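You operate a simulated robot arm through the tools that you are given. There is no shell and no other tool. Be economical: measure what you need, move in short steps, check, and stop when the job is done.

The job below is to be done with a simulated robot arm. You get a single attempt, and the scene is never put back.

TASK
Run the coil test at 3500 rpm, then switch the board off.
Fine: On the middle yellow board. Main switch and key on, rpm dial on its mark, one press of the blue button. Wait for SPARK GOOD. Key and main switch off at the end.

It is judged by the outcome, as a careful person would: the job done as asked, and still so three seconds after it is handed in. It fails if anything else is knocked over, pushed out of place, dropped, spilled or broken.

THE ROBOT
A 6-joint arm with a two-finger parallel gripper, fixed in place. Base frame: the origin is at the foot of the arm, x ahead of it, y to its left, z up; the work surface is at about z = 0.9. Lengths are in m, angles in rad, forces in N, time in s.
With the tool pointing down near the work surface it reaches from about 0.24 to 0.64 m from the base axis. Its first joint turns from -1.152 to 1.152 rad. Payload 2.7 kg.
Tool frame: the origin (TCP) lies between the finger pads and is the grasp point; the fingertips stand 0.023 m ahead of it; z points along the fingers, y is the line along which they close. The gripper opens to 0.094 m. The fingers are 0.038 m wide and 0.01 m thick; the gripper's body (0.054 by 0.096 m) begins 0.039 m behind the TCP.
Orientation is that of the tool frame in the base frame, as a unit quaternion [w, x, y, z]. With the fingers straight down and closing along the base's y, the tool's x points along the base's -x, its y along +y and its z along -z.

THE INTERFACE
- The arm moves only by the tool send_rows. Its argument "commands" is a list of rows, each an object of numbers (a shift or turn left out is 0, a gripper value left out holds the last): "tx", "ty", "tz": the shift along the tool's x, y, z in m; "rx", "ry", "rz": the turn, a rotation vector about the tool's x, y, z in rad. In form: [{"tx": .., "ty": .., "tz": .., "rx": .., "ry": .., "rz": ..}, ...]. A call has 1 to 10 rows; each row is the pose to reach, as a shift and turn from the pose commanded when the call began, along the tool's axes at that moment. "gripper" is the closure in counts, from 0 (fully open) to 255 (shut), set as the call begins (left out, the last holds). Rows are played at 5 a second. More than 0.05 m and 0.15 rad between two rows, or a gripper value outside its range, and nothing of the call is played. A pose out of reach is approached as far as the arm can. The call stops where the force on the tool passes 70 N (or 10 N more than at its start, if that is more) or the arm is blocked; 0.2 s more then pass. The fingers move at their own pace (about 0.045 m/s each) and stop on an object; they squeeze with about 21 N. The grip force told is the motor's: it shows also when the fingers shut on nothing. Time passes only in rows, and 0.2 s behind the last, so rows that repeat a pose let the fingers close. It gives the time, the measured TCP pose, the force on the tool (base axes), the opening and the grip force at its end, in the units of the frame above (readings bear some noise), with the torque about the TCP (base axes, N m) and any sound that the robot's microphone picked up.
- Cameras (640 x 400 px; columns grow to the right, rows downward): "scene" is fixed at [0.0736, -0.423, 1.4215]; the picture's right is [0.82, -0.58, 0.00], its down [-0.24, -0.34, -0.91] and it looks along [0.53, 0.74, -0.42] (base axes); focal length 248 px, centre (320, 200). "wrist" rides on the gripper at [0.086, 0.016, -0.075] in the tool frame; the picture's right is [-0.18, 0.98, 0.00], its down [-0.58, -0.11, -0.81] and it looks along [-0.79, -0.15, 0.59] (tool axes); focal length 243 px, centre (320, 200). There is no depth. A picture from a camera that has moved, and an enlarged one, comes with that camera's place and axes in the base frame and with its lens.
- capture(camera): a new picture of that camera. It takes no simulated time.
- enlarge(camera, box): a new picture of the part [left, top, right, bottom] of that camera's present view, enlarged. It takes no simulated time.
- hand_in(): hands the job in; it is judged then, once.

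Work in short steps. Places have to be worked out from the pictures, the camera data and where the tool is seen: move nearer, look again, correct. Check each grasp and each placing, and mend what went wrong. You have 120 turns and 68 pictures in all, those below and enlarged ones among them. Open the gripper and draw the arm clear of the work before you hand the job in, unless the task says otherwise; then end with one line.

The tools are called after ">>>" by a JSON object that holds its "method" and its "body". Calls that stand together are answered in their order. send_rows: Moves the arm, as the interface text tells. Its arguments: {"type":"object","properties":{"commands":{"type":"array","items":{"type":"object","properties":{"tx":{"type":"number"},"ty":{"type":"number"},"tz":{"type":"number"},"rx":{"type":"number"},"ry":{"type":"number"},"rz":{"type":"number"}}}},"gripper":{"type":"number"}},"required":["commands"]} The other tools are called the same way: capture (camera) takes a picture; enlarge (camera, box) takes an enlarged picture of a part of a camera's view; hand_in () hands the job in.

At the start:

```text
t: 0.0
tcp_pos: [0.3579, -0.023, 1.3093]
orientation: [0.001, 0.0, 1.0, -0.001]
wrist_force: [0.5, 0.7, -0.3]
wrist_torque: [-0.01, 0.03, 0.0]
gripper_width: 0.0939
gripper_force: 0.1
```

scene: 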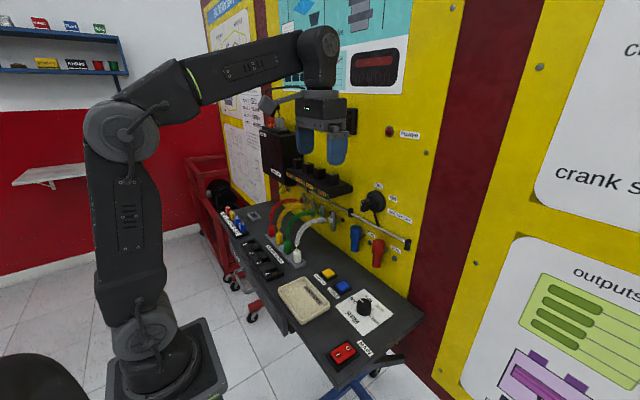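
wrist: 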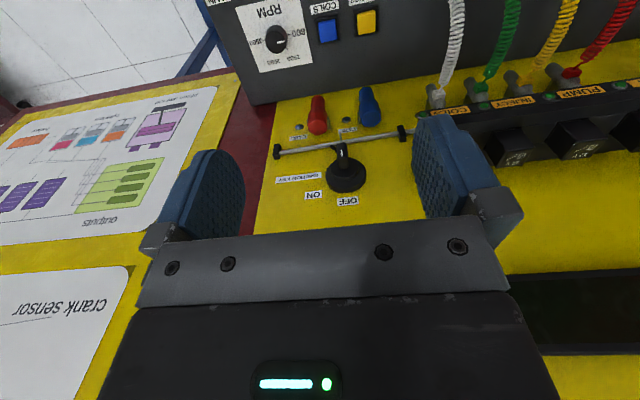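

I see the board with a main switch (red), an rpm dial, blue/yellow buttons on the sloping/horizontal console, and a key on the vertical yellow panel. I look closer first.

>>> {"method": "enlarge", "body": {"camera": "scene", "box": [260, 240, 420, 380]}}

>>> {"method": "enlarge", "body": {"camera": "scene", "box": [300, 100, 440, 270]}}

>>> {"method": "enlarge", "body": {"camera": "wrist", "box": [220, 0, 440, 220]}}

>>> {"method": "enlarge", "body": {"camera": "scene", "box": [210, 0, 420, 140]}}

```text
2.86 times, centred on (340, 310) of scene
camera zoom: at [0.0736, -0.423, 1.4215], right [0.82, -0.58, 0.0], down [-0.24, -0.34, -0.91], along [0.53, 0.74, -0.42], focal length 708 px, centre (263, -114)
```

zoom: 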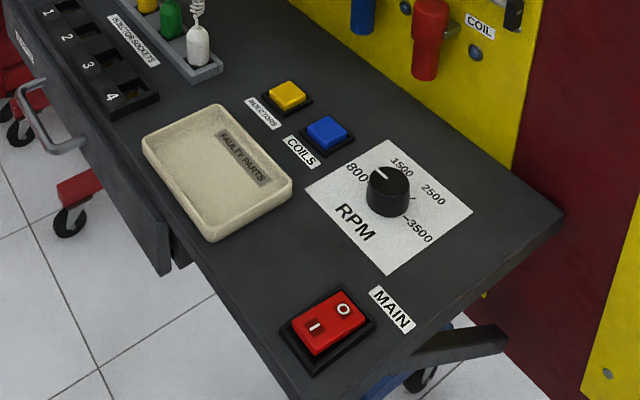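

```text
2.35 times, centred on (370, 185) of scene
camera zoom: at [0.0736, -0.423, 1.4215], right [0.82, -0.58, 0.0], down [-0.24, -0.34, -0.91], along [0.53, 0.74, -0.42], focal length 583 px, centre (202, 235)
```

zoom: 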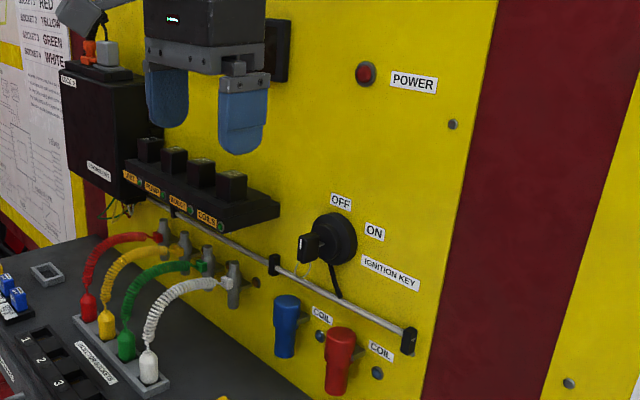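

```text
1.82 times, centred on (330, 110) of wrist
camera zoom: at [0.2704, -0.0068, 1.3836], right [0.18, 0.98, 0.0], down [0.58, -0.11, 0.81], along [0.79, -0.15, -0.59], focal length 441 px, centre (302, 364)
```

zoom: 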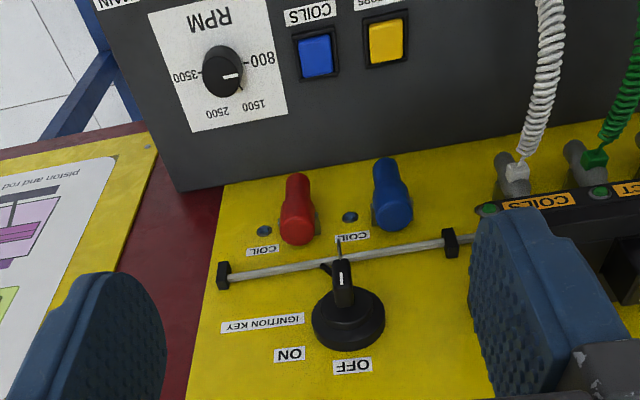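

```text
2.86 times, centred on (315, 70) of scene
camera zoom: at [0.0736, -0.423, 1.4215], right [0.82, -0.58, 0.0], down [-0.24, -0.34, -0.91], along [0.53, 0.74, -0.42], focal length 708 px, centre (334, 571)
```

zoom: 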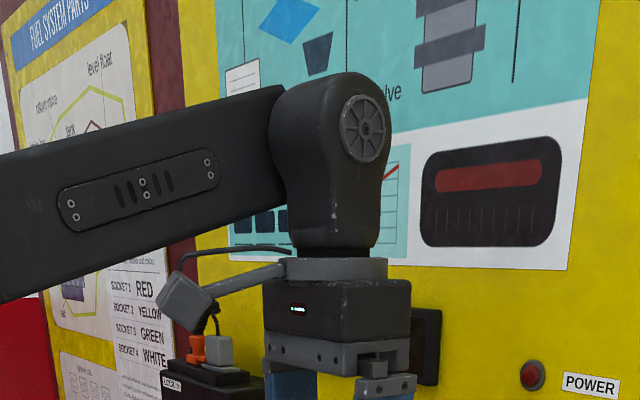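

Triangulating: key ≈ (0.538,-0.020,1.143), dial ≈ (0.431,-0.116,0.905), blue button ≈ (0.430,-0.028,0.915), main rocker ≈ (0.311,-0.176,0.91) with I toward -x. I close the gripper, move above the main switch and turn the tool 90° so the finger thickness lies along the rocker's length.

>>> {"method": "send_rows", "body": {"commands": [{"tx": 0.005, "ty": -0.015, "tz": 0.025, "rz": 0.149}, {"tx": 0.01, "ty": -0.03, "tz": 0.05, "rz": 0.298}, {"tx": 0.015, "ty": -0.045, "tz": 0.075, "rz": 0.447}, {"tx": 0.02, "ty": -0.06, "tz": 0.1, "rz": 0.596}, {"tx": 0.025, "ty": -0.075, "tz": 0.125, "rz": 0.745}, {"tx": 0.03, "ty": -0.09, "tz": 0.15, "rz": 0.894}, {"tx": 0.035, "ty": -0.105, "tz": 0.175, "rz": 1.043}, {"tx": 0.04, "ty": -0.12, "tz": 0.2, "rz": 1.192}, {"tx": 0.045, "ty": -0.135, "tz": 0.225, "rz": 1.341}, {"tx": 0.05, "ty": -0.15, "tz": 0.25, "rz": 1.49}], "gripper": 255}}

>>> {"method": "capture", "body": {"camera": "wrist"}}

>>> {"method": "capture", "body": {"camera": "scene"}}

```text
t: 2.2
tcp_pos: [0.3089, -0.1738, 1.0594]
orientation: [0.001, 0.679, 0.734, 0.0]
wrist_force: [0.4, 0.1, 1.0]
wrist_torque: [0.01, 0.0, -0.01]
gripper_width: 0.0002
gripper_force: 21.4
```

```text
61 pictures are left
camera wrist: at [0.317, -0.0855, 1.1335], right [0.99, -0.11, 0.0], down [-0.06, -0.59, 0.81], along [-0.09, -0.8, -0.59], focal length 243 px, centre (320, 200)
```

wrist: 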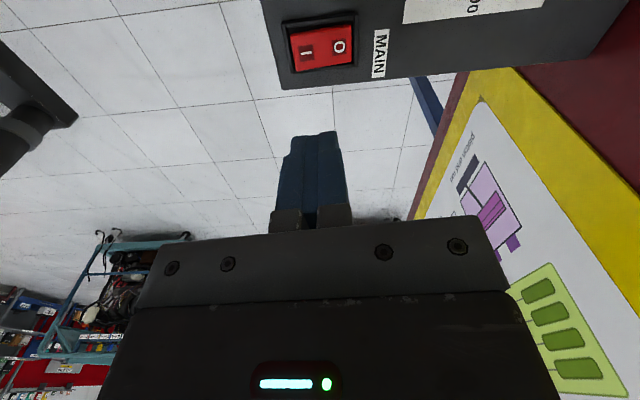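

```text
60 pictures are left
```

scene: 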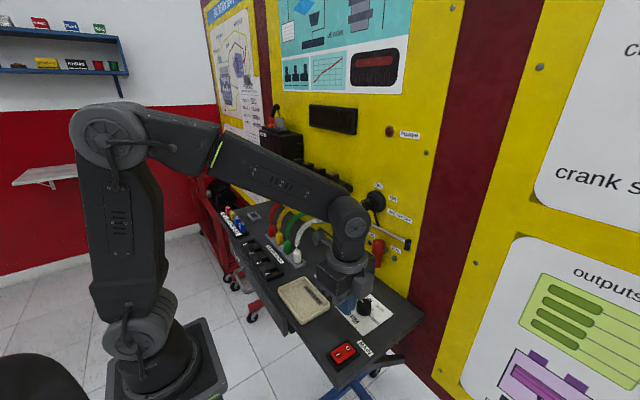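

The rocker's I mark is at about (0.295,-0.173), O at (0.323,-0.173). I enlarge to see the rocker's present tilt.

>>> {"method": "enlarge", "body": {"camera": "wrist", "box": [260, 0, 400, 90]}}

>>> {"method": "enlarge", "body": {"camera": "scene", "box": [315, 330, 395, 380]}}

```text
4.44 times, centred on (330, 45) of wrist
camera zoom: at [0.317, -0.0855, 1.1335], right [0.99, -0.11, 0.0], down [-0.06, -0.59, 0.81], along [-0.09, -0.8, -0.59], focal length 1078 px, centre (276, 889)
```

zoom: 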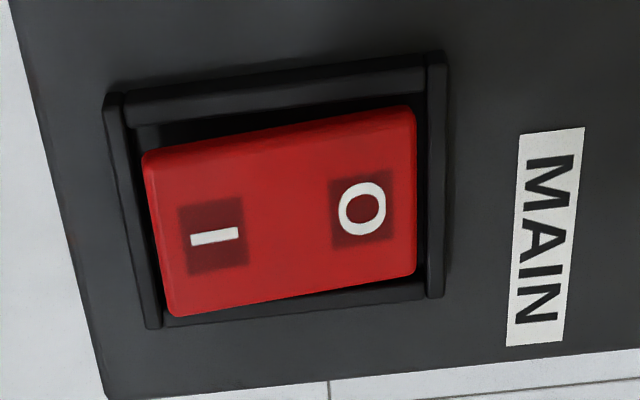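

```text
8.00 times, centred on (355, 355) of scene
camera zoom: at [0.0736, -0.423, 1.4215], right [0.82, -0.58, 0.0], down [-0.24, -0.34, -0.91], along [0.53, 0.74, -0.42], focal length 1982 px, centre (40, -1040)
```

zoom: 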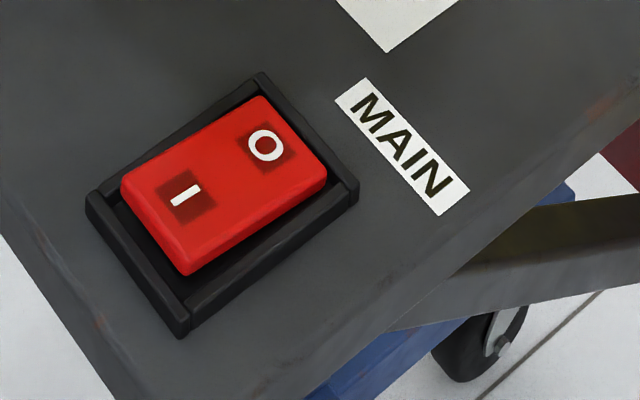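

O is pressed down (off), I is raised. I position over the I half at x≈0.293 and lower to just above.

>>> {"method": "send_rows", "body": {"commands": [{"ty": -0.008, "tz": 0.04, "rz": 0.08}, {"ty": -0.0157, "tx": 0.002, "tz": 0.08, "rz": 0.08}, {"ty": -0.0157, "tx": 0.002, "tz": 0.105, "rz": 0.08}]}}

>>> {"method": "enlarge", "body": {"camera": "scene", "box": [295, 300, 415, 390]}}

>>> {"method": "capture", "body": {"camera": "wrist"}}

```text
t: 3.0
tcp_pos: [0.2935, -0.1742, 0.9551]
orientation: [0.002, 0.707, 0.707, 0.0]
wrist_force: [0.4, 0.2, -1.1]
wrist_torque: [0.0, 0.0, 0.0]
gripper_width: 0.0
gripper_force: 21.2
```

```text
4.44 times, centred on (355, 345) of scene
camera zoom: at [0.0736, -0.423, 1.4215], right [0.82, -0.58, 0.0], down [-0.24, -0.34, -0.91], along [0.53, 0.74, -0.42], focal length 1101 px, centre (164, -444)
```

zoom: 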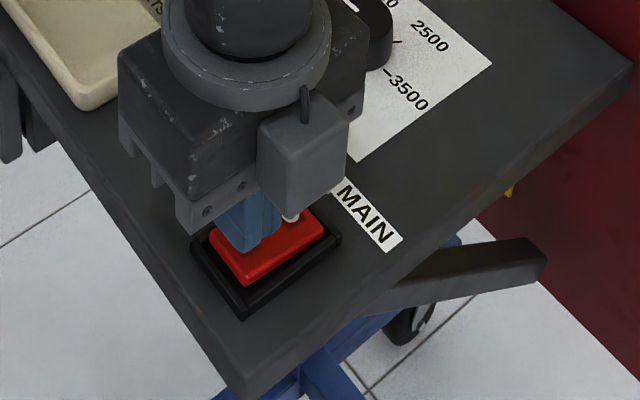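

```text
56 pictures are left
camera wrist: at [0.3088, -0.0863, 1.0288], right [0.98, -0.18, 0.0], down [-0.11, -0.58, 0.81], along [-0.15, -0.79, -0.59], focal length 243 px, centre (320, 200)
```

wrist: 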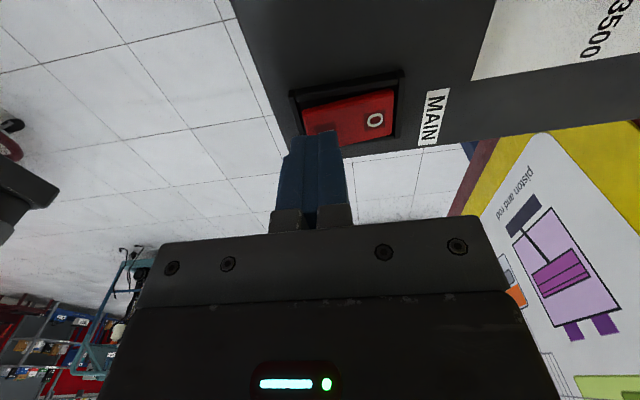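

The fingertips are over the I half. I press down in small steps.

>>> {"method": "send_rows", "body": {"commands": [{"tz": 0.004}, {"tz": 0.008}, {"tz": 0.012}, {"tz": 0.015}, {"tz": 0.018}]}}

```text
t: 4.2
tcp_pos: [0.292, -0.173, 0.9366]
orientation: [0.001, 0.707, 0.707, 0.0]
wrist_force: [0.0, 0.7, 0.8]
wrist_torque: [-0.02, 0.03, 0.02]
gripper_width: 0.0
gripper_force: 21.4
```

>>> {"method": "send_rows", "body": {"commands": [{"tz": 0.002}, {"tz": 0.004}, {"tz": 0.006}, {"tz": 0.008}, {"tz": 0.01}]}}

```text
t: 5.0
tcp_pos: [0.2928, -0.1738, 0.9357]
orientation: [0.002, 0.706, 0.708, 0.001]
wrist_force: [-8.0, 6.9, 16.0]
wrist_torque: [0.31, 0.08, 0.19]
gripper_width: 0.0
gripper_force: 21.0
stopped in row 3: the force on the tool passed its limit at 78 N (the readings are from after the stop); the commanded pose is now the measured one
```

Contact was reached with no click heard; I check how the rocker stands.

>>> {"method": "enlarge", "body": {"camera": "wrist", "box": [270, 50, 430, 170]}}

>>> {"method": "enlarge", "body": {"camera": "scene", "box": [315, 330, 395, 380]}}

```text
3.33 times, centred on (350, 110) of wrist
camera zoom: at [0.3069, -0.0861, 1.0098], right [0.98, -0.18, 0.0], down [-0.11, -0.58, 0.81], along [-0.14, -0.79, -0.59], focal length 809 px, centre (220, 500)
```

zoom: 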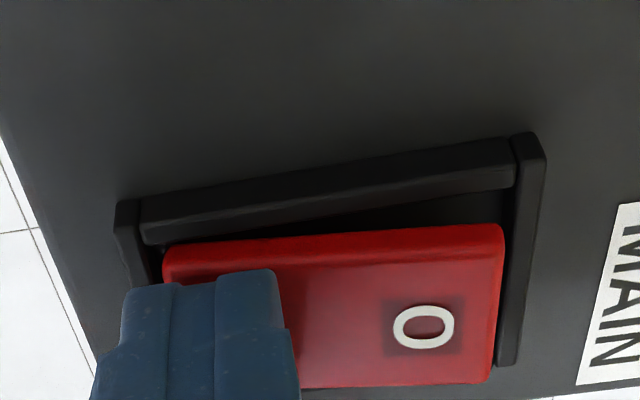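

```text
8.00 times, centred on (355, 355) of scene
camera zoom: at [0.0732, -0.4227, 1.4216], right [0.82, -0.58, 0.0], down [-0.24, -0.34, -0.91], along [0.53, 0.74, -0.42], focal length 1982 px, centre (40, -1040)
```

zoom: 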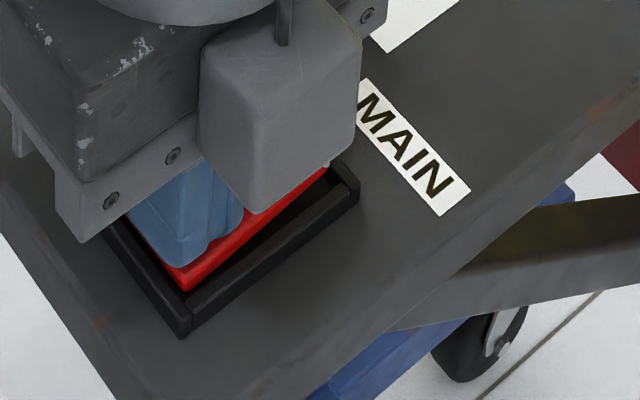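

It looks as though O may have risen. I retreat and look.

>>> {"method": "send_rows", "body": {"commands": [{"tz": -0.03}, {"tz": -0.07}, {"tz": -0.1}]}}

>>> {"method": "enlarge", "body": {"camera": "wrist", "box": [260, 0, 420, 100]}}

>>> {"method": "capture", "body": {"camera": "scene"}}

```text
t: 5.8
tcp_pos: [0.2931, -0.1748, 1.0358]
orientation: [0.003, 0.707, 0.708, 0.001]
wrist_force: [-0.1, 0.0, -0.4]
wrist_torque: [0.0, -0.02, 0.0]
gripper_width: 0.0
gripper_force: 20.9
```

```text
4.00 times, centred on (340, 50) of wrist
camera zoom: at [0.3084, -0.0868, 1.1094], right [0.98, -0.18, 0.01], down [-0.11, -0.58, 0.81], along [-0.14, -0.79, -0.59], focal length 970 px, centre (240, 800)
```

zoom: 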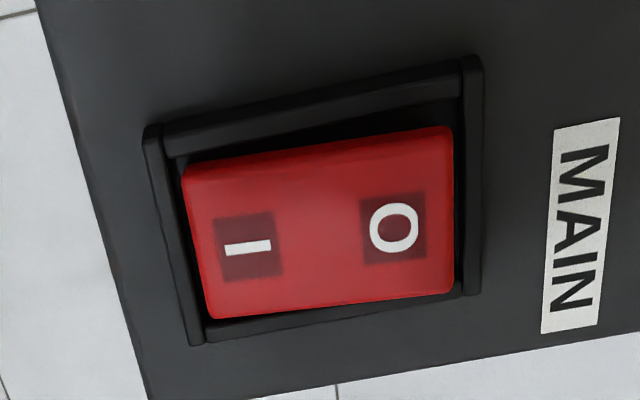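

```text
52 pictures are left
```

scene: 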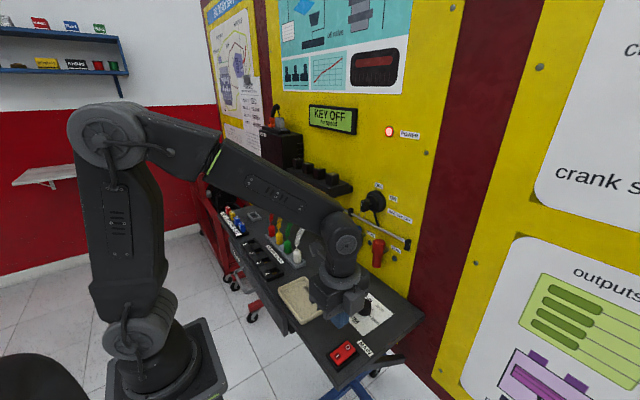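

Main is on: POWER lamp lit and the display reads KEY OFF. Next the key: I return the tool roll to normal while rising to (0.36,-0.02,1.2).

>>> {"method": "send_rows", "body": {"commands": [{"tx": 0.0155, "ty": 0.0067, "tz": -0.0164, "rz": -0.149}, {"tx": 0.031, "ty": 0.0134, "tz": -0.0328, "rz": -0.298}, {"tx": 0.0465, "ty": 0.0201, "tz": -0.0492, "rz": -0.447}, {"tx": 0.062, "ty": 0.0268, "tz": -0.0656, "rz": -0.596}, {"tx": 0.0775, "ty": 0.0335, "tz": -0.082, "rz": -0.745}, {"tx": 0.093, "ty": 0.0402, "tz": -0.0984, "rz": -0.894}, {"tx": 0.1085, "ty": 0.0469, "tz": -0.1148, "rz": -1.043}, {"tx": 0.124, "ty": 0.0536, "tz": -0.1312, "rz": -1.192}, {"tx": 0.1395, "ty": 0.0603, "tz": -0.1476, "rz": -1.341}, {"tx": 0.155, "ty": 0.067, "tz": -0.164, "rz": -1.49}], "gripper": 120}}

```text
t: 8.0
tcp_pos: [0.3583, -0.018, 1.1979]
orientation: [0.002, 0.039, 0.999, -0.001]
wrist_force: [-0.7, -0.5, -0.7]
wrist_torque: [-0.02, -0.01, 0.03]
gripper_width: 0.0497
gripper_force: 0.1
```

I trim the last 0.08 rad of roll, then pitch the tool forward in the next call.

>>> {"method": "send_rows", "body": {"commands": [{"rz": -0.079, "tz": 0.02}]}}

>>> {"method": "send_rows", "body": {"commands": [{"ry": -0.149}, {"ry": -0.298}, {"ry": -0.447}, {"ry": -0.596}, {"ry": -0.745}, {"ry": -0.894}, {"ry": -1.043}, {"ry": -1.192}, {"ry": -1.341}, {"ry": -1.49}]}}

>>> {"method": "capture", "body": {"camera": "wrist"}}

>>> {"method": "capture", "body": {"camera": "scene"}}

```text
t: 8.4
tcp_pos: [0.3575, -0.0204, 1.179]
orientation: [0.003, -0.001, 1.0, -0.001]
wrist_force: [0.3, -0.1, 0.9]
wrist_torque: [-0.04, 0.0, 0.0]
gripper_width: 0.0495
gripper_force: 0.1
```

```text
t: 10.6
tcp_pos: [0.3587, -0.0169, 1.1787]
orientation: [0.681, -0.006, 0.732, -0.002]
wrist_force: [-0.9, -0.9, 0.0]
wrist_torque: [0.01, -0.05, 0.05]
gripper_width: 0.0497
gripper_force: 0.1
out of reach, approached as far as the arm can: row 8, 9
```

```text
51 pictures are left
camera wrist: at [0.2772, -0.0019, 1.0978], right [0.01, 0.98, 0.17], down [-0.76, -0.11, 0.64], along [0.65, -0.14, 0.75], focal length 243 px, centre (320, 200)
```

wrist: 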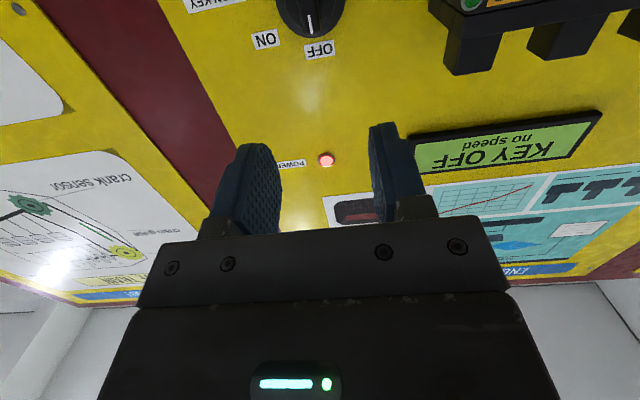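

```text
50 pictures are left
```

scene: 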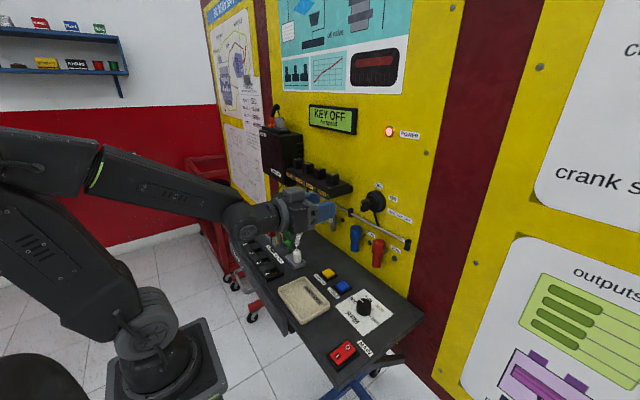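

The tool points nearly forward. I enlarge the key to locate it.

>>> {"method": "enlarge", "body": {"camera": "wrist", "box": [240, 0, 380, 80]}}

>>> {"method": "enlarge", "body": {"camera": "scene", "box": [320, 160, 420, 230]}}

```text
4.57 times, centred on (310, 40) of wrist
camera zoom: at [0.2772, -0.0019, 1.0978], right [0.01, 0.98, 0.17], down [-0.76, -0.11, 0.64], along [0.65, -0.14, 0.75], focal length 1109 px, centre (366, 931)
```

zoom: 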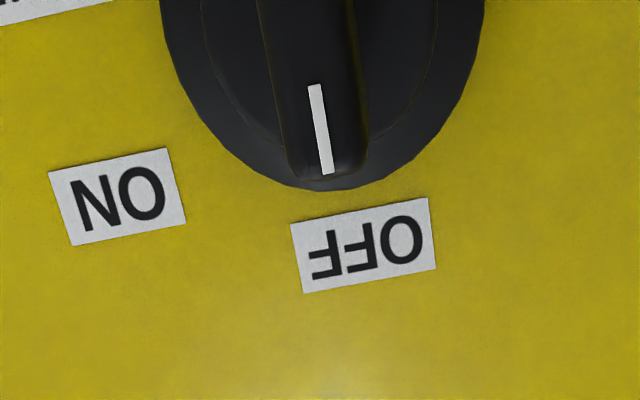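

```text
5.71 times, centred on (370, 195) of scene
camera zoom: at [0.0736, -0.4229, 1.4215], right [0.82, -0.58, 0.0], down [-0.24, -0.34, -0.91], along [0.53, 0.74, -0.42], focal length 1416 px, centre (34, 229)
```

zoom: 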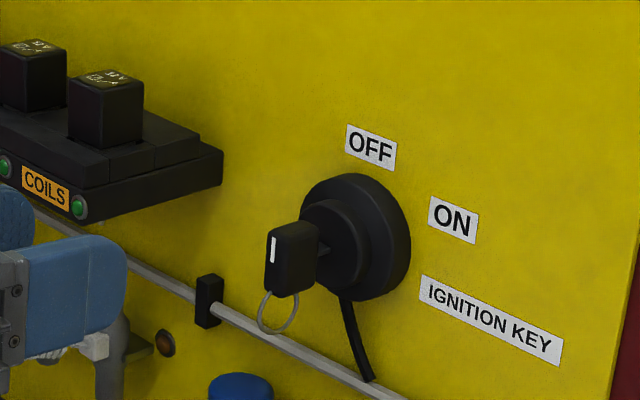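

The key bow is about (0.505,-0.020,1.140), facing vertical. I level the tool and approach to x≈0.455 in front of it.

>>> {"method": "send_rows", "body": {"commands": [{"tx": 0.016, "ty": -0.002, "tz": 0.035, "ry": -0.036}, {"tx": 0.0317, "ty": -0.003, "tz": 0.07, "ry": -0.072}, {"tx": 0.0317, "ty": -0.003, "tz": 0.1, "ry": -0.072}]}}

>>> {"method": "capture", "body": {"camera": "wrist"}}

>>> {"method": "enlarge", "body": {"camera": "scene", "box": [300, 150, 440, 250]}}

```text
t: 11.4
tcp_pos: [0.4551, -0.0208, 1.1401]
orientation: [0.706, 0.0, 0.708, -0.001]
wrist_force: [-0.4, 0.7, 0.3]
wrist_torque: [-0.01, -0.01, -0.01]
gripper_width: 0.0497
gripper_force: 0.2
```

```text
47 pictures are left
camera wrist: at [0.3795, -0.0045, 1.0529], right [0.0, 0.98, 0.18], down [-0.81, -0.11, 0.58], along [0.59, -0.15, 0.79], focal length 243 px, centre (320, 200)
```

wrist: 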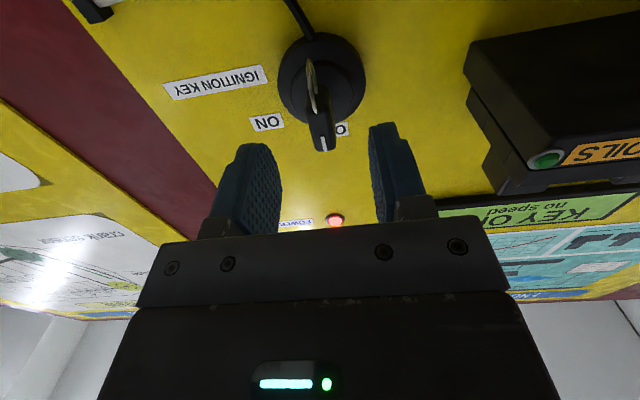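

```text
4.00 times, centred on (370, 200) of scene
camera zoom: at [0.0736, -0.423, 1.4215], right [0.82, -0.58, 0.0], down [-0.24, -0.34, -0.91], along [0.53, 0.74, -0.42], focal length 991 px, centre (120, 200)
```

zoom: 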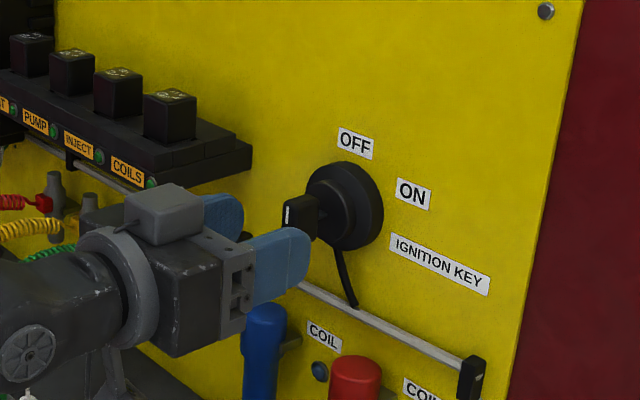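

The key lies between the fingers; the COILS shelf end (y≈0.055) clears the gripper. I advance so that the tips reach x≈0.515, then close.

>>> {"method": "send_rows", "body": {"commands": [{"tz": 0.012}, {"tz": 0.024}, {"tz": 0.037}]}}

>>> {"method": "capture", "body": {"camera": "wrist"}}

>>> {"method": "enlarge", "body": {"camera": "scene", "box": [320, 160, 420, 230]}}

```text
t: 12.2
tcp_pos: [0.4913, -0.0214, 1.1389]
orientation: [0.706, 0.0, 0.708, -0.002]
wrist_force: [0.7, 0.7, -0.3]
wrist_torque: [-0.01, -0.01, 0.0]
gripper_width: 0.0495
gripper_force: 0.1
```

```text
45 pictures are left
camera wrist: at [0.4165, -0.0039, 1.0524], right [0.0, 0.98, 0.18], down [-0.8, -0.11, 0.58], along [0.59, -0.15, 0.79], focal length 243 px, centre (320, 200)
```

wrist: 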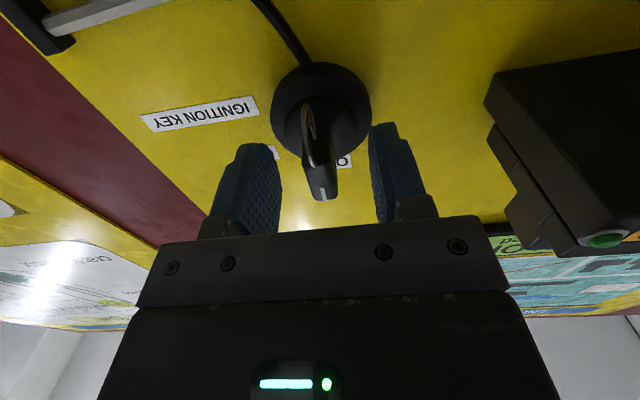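

```text
5.71 times, centred on (370, 195) of scene
camera zoom: at [0.0736, -0.423, 1.4215], right [0.82, -0.58, 0.0], down [-0.24, -0.34, -0.91], along [0.53, 0.74, -0.42], focal length 1416 px, centre (34, 229)
```

zoom: 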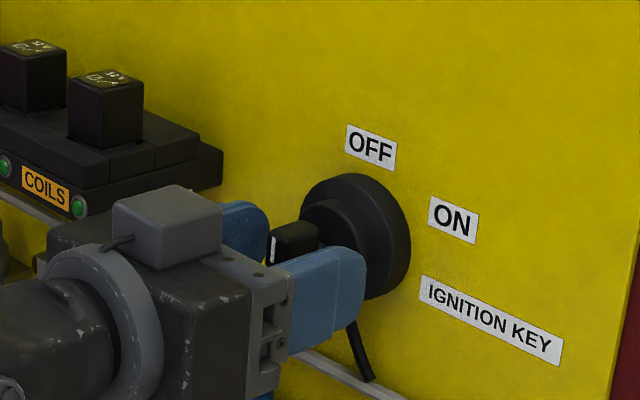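

The bow is between the pads. I close and let the fingers settle.

>>> {"method": "send_rows", "body": {"commands": [{}, {}, {}, {}], "gripper": 255}}

>>> {"method": "enlarge", "body": {"camera": "wrist", "box": [200, 40, 440, 240]}}

```text
t: 13.2
tcp_pos: [0.4918, -0.0207, 1.1388]
orientation: [0.706, -0.001, 0.709, -0.001]
wrist_force: [1.8, 2.5, -1.3]
wrist_torque: [0.13, -0.06, 0.02]
gripper_width: 0.0142
gripper_force: 44.9
```

```text
2.00 times, centred on (320, 140) of wrist
camera zoom: at [0.4165, -0.0037, 1.0524], right [0.0, 0.98, 0.18], down [-0.8, -0.11, 0.58], along [0.59, -0.15, 0.79], focal length 485 px, centre (320, 320)
```

zoom: 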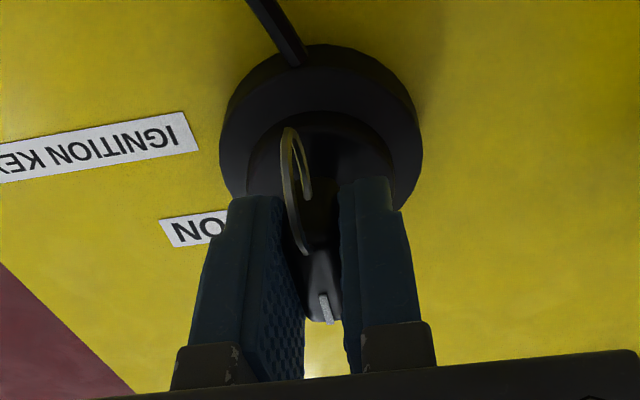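

Held at 14 mm. I turn clockwise (positive about the tool z) by about 0.9 rad and watch the torque.

>>> {"method": "send_rows", "body": {"commands": [{"rz": 0.1}, {"rz": 0.2}, {"rz": 0.3}, {"rz": 0.4}, {"rz": 0.5}, {"rz": 0.6}, {"rz": 0.7}, {"rz": 0.8}, {"rz": 0.9}]}}

>>> {"method": "capture", "body": {"camera": "scene"}}

```text
t: 15.2
tcp_pos: [0.491, -0.0202, 1.1392]
orientation: [0.635, 0.307, 0.639, 0.307]
wrist_force: [-7.2, 26.0, -5.7]
wrist_torque: [0.01, -0.79, 0.03]
gripper_width: 0.0137
gripper_force: 45.1
```

```text
42 pictures are left
```

scene: 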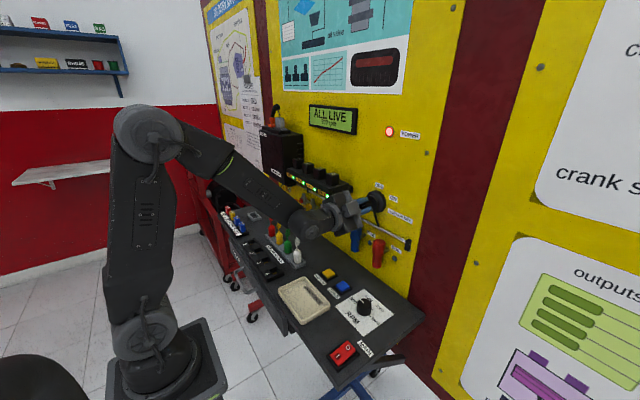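

The display reads ALL LIVE, with green lamps lit. I open the gripper and check that the key stays.

>>> {"method": "send_rows", "body": {"commands": [{}, {}, {}], "gripper": 110}}

>>> {"method": "enlarge", "body": {"camera": "wrist", "box": [200, 40, 440, 240]}}

>>> {"method": "enlarge", "body": {"camera": "scene", "box": [280, 90, 440, 230]}}

```text
t: 16.0
tcp_pos: [0.4921, -0.021, 1.1394]
orientation: [0.636, 0.307, 0.638, 0.306]
wrist_force: [0.5, 0.1, -0.9]
wrist_torque: [0.0, 0.0, 0.01]
gripper_width: 0.0539
gripper_force: 0.0
```

```text
2.00 times, centred on (320, 140) of wrist
camera zoom: at [0.4169, 0.0568, 1.0988], right [0.0, 0.47, 0.88], down [-0.81, -0.52, 0.28], along [0.59, -0.71, 0.38], focal length 485 px, centre (320, 320)
```

zoom: 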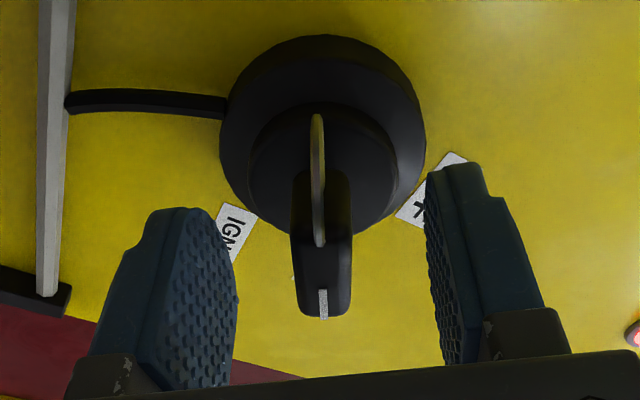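

```text
2.86 times, centred on (360, 160) of scene
camera zoom: at [0.0736, -0.423, 1.4215], right [0.82, -0.58, 0.0], down [-0.24, -0.34, -0.91], along [0.53, 0.74, -0.42], focal length 708 px, centre (206, 314)
```

zoom: 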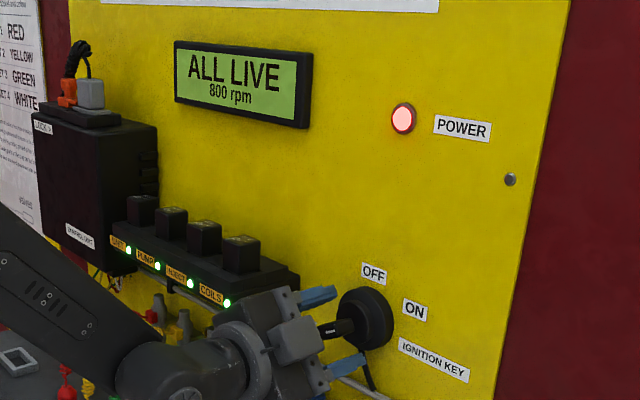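

Key is on and the display shows 800 rpm. I back away, unroll, then pitch down again.

>>> {"method": "send_rows", "body": {"commands": [{"tz": -0.045}, {"tz": -0.09}, {"tz": -0.12}, {"tz": -0.12, "rz": -0.149}, {"tz": -0.12, "rz": -0.298}, {"tz": -0.12, "rz": -0.447}, {"tz": -0.12, "rz": -0.596}, {"tz": -0.12, "rz": -0.745}, {"tz": -0.12, "rz": -0.894}, {"tz": -0.12, "rz": -0.9}]}}

>>> {"method": "send_rows", "body": {"commands": [{"ry": 0.149}, {"ry": 0.298}, {"ry": 0.447}, {"ry": 0.596}, {"ry": 0.745}, {"ry": 0.894}, {"ry": 1.043}, {"ry": 1.192}, {"ry": 1.341}, {"ry": 1.49}]}}

```text
t: 18.2
tcp_pos: [0.3847, -0.0182, 1.1454]
orientation: [0.705, -0.004, 0.709, -0.001]
wrist_force: [0.1, 0.4, -0.4]
wrist_torque: [0.04, 0.02, -0.03]
gripper_width: 0.0534
gripper_force: 0.1
out of reach, approached as far as the arm can: row 3, 4, 5, 6, 7, 8, 9, 10
```

```text
t: 20.4
tcp_pos: [0.3836, -0.0179, 1.147]
orientation: [0.038, 0.0, 0.999, -0.001]
wrist_force: [-0.5, -0.2, -0.1]
wrist_torque: [-0.02, -0.02, 0.02]
gripper_width: 0.0537
gripper_force: 0.1
out of reach, approached as far as the arm can: row 4
```

Back to nearly straight down; I trim the tilt and move to a viewing pose near the dial.

>>> {"method": "send_rows", "body": {"commands": [{"tx": -0.003, "ty": -0.033, "tz": 0.033, "ry": 0.076}, {"tx": -0.006, "ty": -0.066, "tz": 0.067, "ry": 0.076}, {"tx": -0.0084, "ty": -0.098, "tz": 0.101, "ry": 0.076}]}}

>>> {"method": "enlarge", "body": {"camera": "wrist", "box": [200, 20, 420, 160]}}

>>> {"method": "enlarge", "body": {"camera": "scene", "box": [330, 270, 410, 340]}}

```text
t: 21.2
tcp_pos: [0.3994, -0.1167, 1.045]
orientation: [0.0, 0.001, 1.0, -0.001]
wrist_force: [0.2, 0.4, 0.0]
wrist_torque: [-0.05, 0.02, 0.0]
gripper_width: 0.0537
gripper_force: 0.1
```

```text
2.86 times, centred on (310, 90) of wrist
camera zoom: at [0.3119, -0.1002, 1.1189], right [0.18, 0.98, 0.0], down [0.58, -0.11, 0.81], along [0.79, -0.15, -0.59], focal length 693 px, centre (349, 514)
```

zoom: 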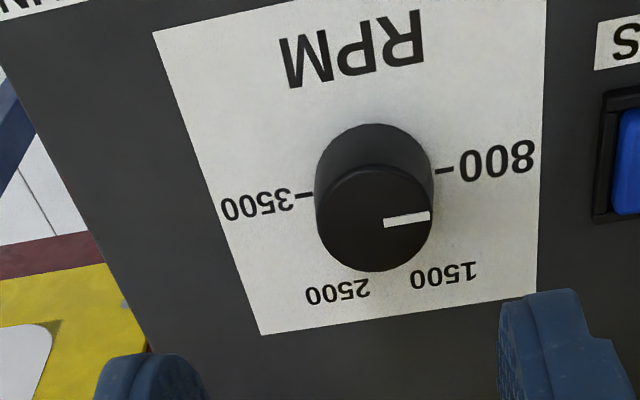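

```text
5.71 times, centred on (370, 305) of scene
camera zoom: at [0.0736, -0.423, 1.4215], right [0.82, -0.58, 0.0], down [-0.24, -0.34, -0.91], along [0.53, 0.74, -0.42], focal length 1416 px, centre (34, -400)
```

zoom: 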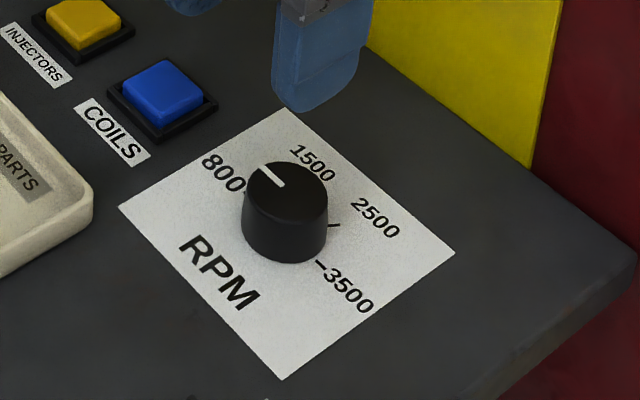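

The dial centre is about (0.427,-0.1145), with the 800 and 3500 ticks ≈180° apart. I turn the tool back -90° so that the twist can run from -90° to +90°.

>>> {"method": "send_rows", "body": {"commands": [{"rz": -0.149}, {"rz": -0.298}, {"rz": -0.447}, {"rz": -0.596}, {"rz": -0.745}, {"rz": -0.894}, {"rz": -1.043}, {"rz": -1.192}, {"rz": -1.341, "tx": -0.015, "tz": 0.02}, {"rz": -1.49, "tx": -0.028, "ty": 0.002, "tz": 0.04}]}}

>>> {"method": "send_rows", "body": {"commands": [{"rz": -0.08}]}}

>>> {"method": "capture", "body": {"camera": "wrist"}}

>>> {"method": "enlarge", "body": {"camera": "scene", "box": [290, 220, 450, 360]}}

```text
t: 23.4
tcp_pos: [0.427, -0.1135, 1.0052]
orientation: [0.0, -0.679, 0.734, -0.002]
wrist_force: [-0.3, 0.4, 0.4]
wrist_torque: [-0.02, -0.01, 0.02]
gripper_width: 0.0535
gripper_force: 0.2
```

```text
t: 23.8
tcp_pos: [0.4272, -0.1137, 1.0053]
orientation: [0.0, 0.708, -0.707, 0.002]
wrist_force: [-0.8, 0.2, 0.7]
wrist_torque: [0.02, -0.02, 0.0]
gripper_width: 0.0533
gripper_force: 0.0
```

```text
37 pictures are left
camera wrist: at [0.4103, -0.2001, 1.0801], right [-0.98, 0.18, 0.0], down [0.11, 0.58, 0.8], along [0.15, 0.79, -0.59], focal length 243 px, centre (320, 200)
```

wrist: 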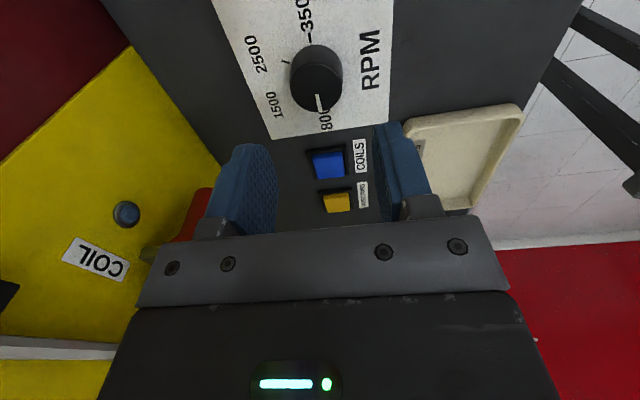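

```text
2.86 times, centred on (370, 290) of scene
camera zoom: at [0.0736, -0.423, 1.4215], right [0.82, -0.58, 0.0], down [-0.24, -0.34, -0.91], along [0.53, 0.74, -0.42], focal length 708 px, centre (177, -57)
```

zoom: 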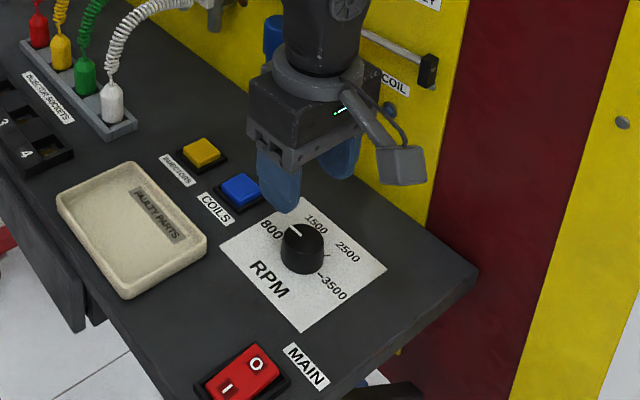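

The dial centre estimate holds at (0.428,-0.1147). I lower to TCP z≈0.934 with open fingers.

>>> {"method": "send_rows", "body": {"commands": [{"tz": 0.03, "tx": 0.001, "ty": -0.001}, {"tz": 0.055, "tx": 0.001, "ty": -0.001}, {"tz": 0.071, "tx": 0.001, "ty": -0.001}]}}

>>> {"method": "capture", "body": {"camera": "wrist"}}

>>> {"method": "enlarge", "body": {"camera": "scene", "box": [330, 260, 410, 330]}}

```text
t: 24.6
tcp_pos: [0.429, -0.1162, 0.9349]
orientation: [0.0, -0.707, 0.707, -0.002]
wrist_force: [-0.1, -1.3, 0.8]
wrist_torque: [-0.02, 0.01, -0.01]
gripper_width: 0.0535
gripper_force: 0.1
```

```text
35 pictures are left
camera wrist: at [0.4117, -0.2021, 1.0092], right [-0.98, 0.19, 0.0], down [0.11, 0.58, 0.8], along [0.15, 0.79, -0.59], focal length 243 px, centre (320, 200)
```

wrist: 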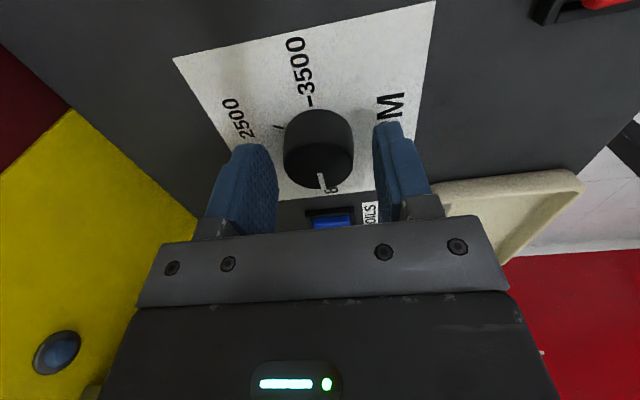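

```text
5.71 times, centred on (370, 295) of scene
camera zoom: at [0.0736, -0.423, 1.4215], right [0.82, -0.58, 0.0], down [-0.24, -0.34, -0.91], along [0.53, 0.74, -0.42], focal length 1416 px, centre (34, -343)
```

zoom: 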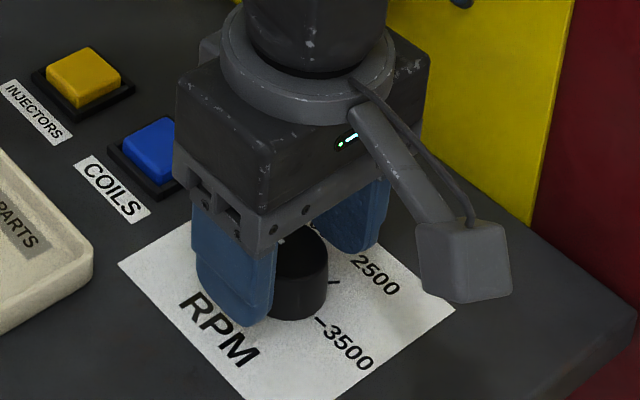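

The knob sits between the pads. I close on it.

>>> {"method": "send_rows", "body": {"commands": [{}, {}, {}], "gripper": 255}}

```text
t: 25.4
tcp_pos: [0.4299, -0.1162, 0.9358]
orientation: [-0.001, 0.707, -0.707, 0.002]
wrist_force: [11.1, 0.0, -5.3]
wrist_torque: [-0.12, -0.4, -0.03]
gripper_width: 0.0362
gripper_force: 45.2
```

Knob held (36 mm). I turn clockwise 1.49 rad and then read the display.

>>> {"method": "send_rows", "body": {"commands": [{"rz": 0.149, "ty": -0.001}, {"rz": 0.298, "ty": -0.001}, {"rz": 0.447, "ty": -0.001}, {"rz": 0.596, "ty": -0.001}, {"rz": 0.745, "ty": -0.001}, {"rz": 0.894, "ty": -0.001}, {"rz": 1.043, "ty": -0.001}, {"rz": 1.192, "ty": -0.001}, {"rz": 1.341, "ty": -0.001}, {"rz": 1.49, "ty": -0.001}]}}

>>> {"method": "enlarge", "body": {"camera": "scene", "box": [270, 90, 430, 190]}}

```text
t: 27.6
tcp_pos: [0.4294, -0.1149, 0.9347]
orientation: [-0.001, -0.039, 0.999, -0.001]
wrist_force: [-13.2, 3.2, 1.6]
wrist_torque: [0.2, 0.43, -0.04]
gripper_width: 0.0359
gripper_force: 44.9
```

```text
4.00 times, centred on (350, 140) of scene
camera zoom: at [0.0732, -0.4229, 1.4215], right [0.82, -0.58, 0.0], down [-0.24, -0.34, -0.91], along [0.53, 0.74, -0.42], focal length 991 px, centre (200, 440)
```

zoom: 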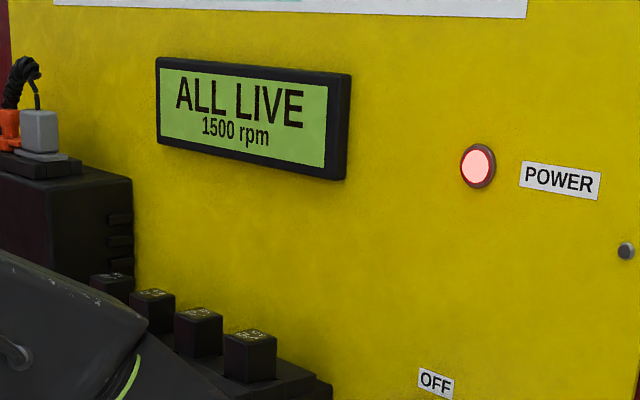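

Display steps to 1500 rpm. I turn the remaining ≈1.65 rad.

>>> {"method": "send_rows", "body": {"commands": [{"rz": 0.149}, {"rz": 0.298}, {"rz": 0.447}, {"rz": 0.596}, {"rz": 0.745}, {"rz": 0.894}, {"rz": 1.043}, {"rz": 1.192}, {"rz": 1.341}, {"rz": 1.49}]}}

>>> {"method": "send_rows", "body": {"commands": [{"rz": 0.08}, {"rz": 0.155}]}}

>>> {"method": "enlarge", "body": {"camera": "scene", "box": [270, 90, 430, 190]}}

```text
t: 29.8
tcp_pos: [0.4304, -0.1138, 0.9346]
orientation: [0.0, 0.649, 0.761, 0.0]
wrist_force: [-6.5, 30.0, -4.9]
wrist_torque: [0.19, 0.02, -0.02]
gripper_width: 0.0358
gripper_force: 45.1
```

```text
t: 30.4
tcp_pos: [0.4294, -0.1154, 0.9348]
orientation: [0.001, 0.706, 0.708, 0.0]
wrist_force: [-10.3, 32.5, -0.1]
wrist_torque: [0.38, 0.17, -0.02]
gripper_width: 0.0361
gripper_force: 44.5
```

```text
4.00 times, centred on (350, 140) of scene
camera zoom: at [0.0733, -0.4221, 1.4218], right [0.82, -0.58, 0.0], down [-0.24, -0.34, -0.91], along [0.53, 0.74, -0.42], focal length 991 px, centre (200, 440)
```

zoom: 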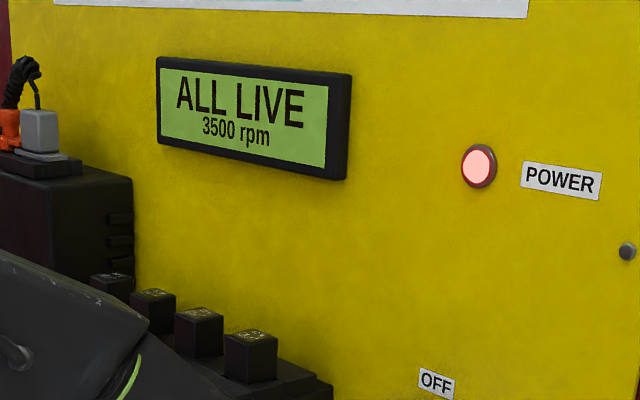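

The display shows 3500 rpm. I release the knob and rise to check the pointer.

>>> {"method": "send_rows", "body": {"commands": [{}, {}, {}], "gripper": 110}}

>>> {"method": "send_rows", "body": {"commands": [{"tz": -0.03}, {"tz": -0.06}, {"tz": -0.09}]}}

>>> {"method": "enlarge", "body": {"camera": "wrist", "box": [210, 0, 430, 150]}}

>>> {"method": "enlarge", "body": {"camera": "scene", "box": [270, 90, 430, 190]}}

```text
t: 31.2
tcp_pos: [0.4311, -0.1175, 0.9355]
orientation: [0.002, 0.705, 0.709, 0.0]
wrist_force: [0.0, 0.4, 0.3]
wrist_torque: [0.02, -0.02, -0.03]
gripper_width: 0.0534
gripper_force: 0.1
```

```text
t: 32.0
tcp_pos: [0.43, -0.1166, 1.0259]
orientation: [0.002, 0.705, 0.709, -0.001]
wrist_force: [0.3, 0.4, -0.6]
wrist_torque: [0.01, -0.02, 0.02]
gripper_width: 0.0531
gripper_force: 0.1
```

```text
2.67 times, centred on (320, 75) of wrist
camera zoom: at [0.4451, -0.0292, 1.0997], right [0.98, -0.18, 0.0], down [-0.11, -0.58, 0.81], along [-0.14, -0.79, -0.59], focal length 647 px, centre (320, 533)
```

zoom: 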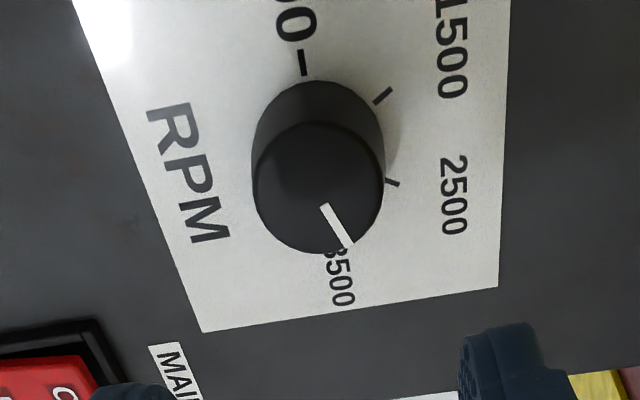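

```text
4.00 times, centred on (350, 140) of scene
camera zoom: at [0.0736, -0.423, 1.4215], right [0.82, -0.58, 0.0], down [-0.24, -0.34, -0.91], along [0.53, 0.74, -0.42], focal length 991 px, centre (200, 440)
```

zoom: 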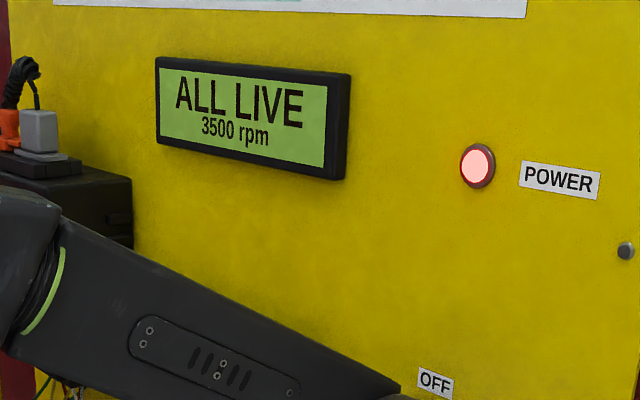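

The display reads 3500, but by projection the pointer sits ≈20° short of the 3500 tick (some slip). I unroll 0.35 rad, lower, and grip again.

>>> {"method": "send_rows", "body": {"commands": [{"rz": -0.12, "tz": 0.03, "tx": 0.001}, {"rz": -0.24, "tz": 0.06, "tx": 0.001}, {"rz": -0.36, "tz": 0.091, "tx": 0.001}]}}

>>> {"method": "enlarge", "body": {"camera": "scene", "box": [330, 260, 410, 330]}}

>>> {"method": "capture", "body": {"camera": "wrist"}}

```text
t: 32.8
tcp_pos: [0.4306, -0.1172, 0.9335]
orientation: [0.002, 0.565, 0.825, -0.001]
wrist_force: [-0.3, -1.1, -0.2]
wrist_torque: [-0.02, 0.01, -0.03]
gripper_width: 0.0535
gripper_force: 0.1
```

```text
5.71 times, centred on (370, 295) of scene
camera zoom: at [0.0736, -0.423, 1.4215], right [0.82, -0.58, 0.0], down [-0.24, -0.34, -0.91], along [0.53, 0.74, -0.42], focal length 1416 px, centre (34, -343)
```

zoom: 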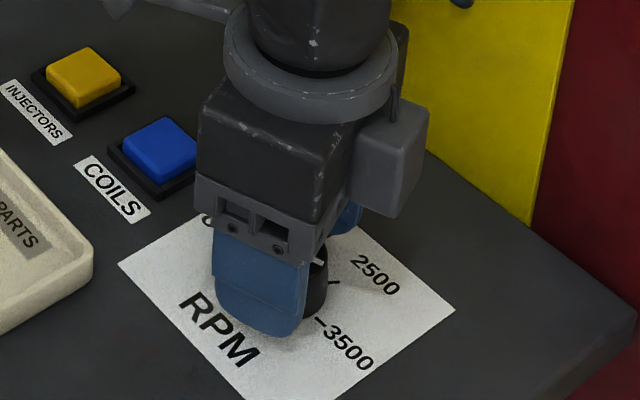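

```text
28 pictures are left
camera wrist: at [0.4142, -0.0288, 1.0078], right [0.98, 0.18, 0.0], down [0.11, -0.58, 0.81], along [0.15, -0.79, -0.59], focal length 243 px, centre (320, 200)
```

wrist: 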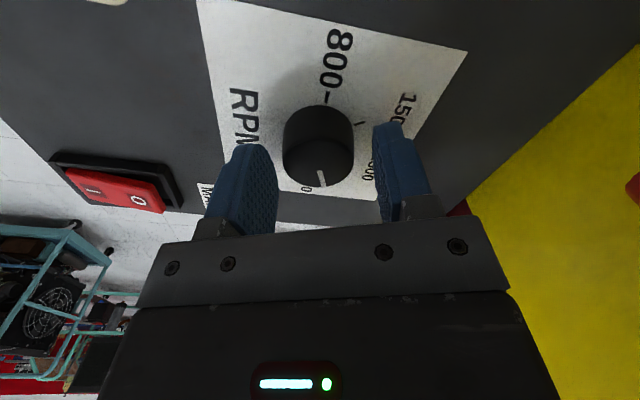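

I grip the knob and turn another 0.36 rad, then release.

>>> {"method": "send_rows", "body": {"commands": [{}, {}, {}], "gripper": 255}}

>>> {"method": "send_rows", "body": {"commands": [{"rz": 0.06}, {"rz": 0.12}, {"rz": 0.18}, {"rz": 0.24}, {"rz": 0.3}, {"rz": 0.36}, {"rz": 0.36}]}}

>>> {"method": "send_rows", "body": {"commands": [{}, {}, {}], "gripper": 110}}

>>> {"method": "send_rows", "body": {"commands": [{"tz": -0.03}, {"tz": -0.06}, {"tz": -0.1}]}}

>>> {"method": "enlarge", "body": {"camera": "wrist", "box": [210, 0, 430, 150]}}

```text
t: 33.6
tcp_pos: [0.4295, -0.117, 0.9334]
orientation: [0.001, 0.567, 0.824, -0.001]
wrist_force: [-6.5, -2.2, -1.1]
wrist_torque: [-0.16, 0.05, 0.01]
gripper_width: 0.0359
gripper_force: 44.8
```

```text
t: 35.2
tcp_pos: [0.4304, -0.1154, 0.9338]
orientation: [0.002, 0.705, 0.709, 0.0]
wrist_force: [5.4, -21.8, -20.9]
wrist_torque: [-0.59, -0.07, -0.02]
gripper_width: 0.0362
gripper_force: 45.2
```

```text
t: 36.0
tcp_pos: [0.4292, -0.1145, 0.9351]
orientation: [0.002, 0.705, 0.709, 0.0]
wrist_force: [-1.2, 0.1, 0.1]
wrist_torque: [0.02, -0.02, -0.01]
gripper_width: 0.0535
gripper_force: 0.2
```

```text
t: 36.8
tcp_pos: [0.4286, -0.1133, 1.0351]
orientation: [0.002, 0.705, 0.709, 0.0]
wrist_force: [0.3, -0.6, 0.3]
wrist_torque: [-0.02, 0.02, 0.0]
gripper_width: 0.0534
gripper_force: 0.1
```

```text
2.67 times, centred on (320, 75) of wrist
camera zoom: at [0.4438, -0.0265, 1.1091], right [0.98, -0.18, 0.0], down [-0.11, -0.58, 0.81], along [-0.14, -0.79, -0.59], focal length 647 px, centre (320, 533)
```

zoom: 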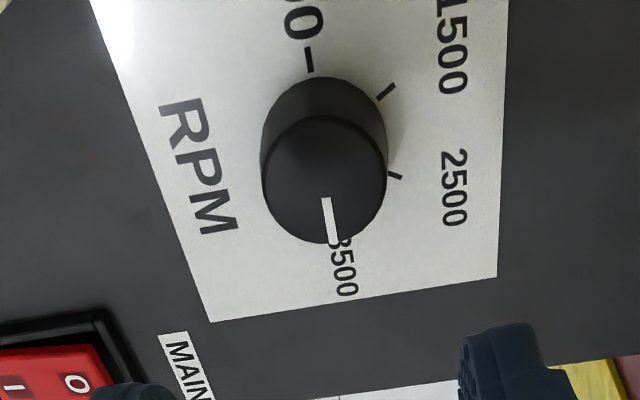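

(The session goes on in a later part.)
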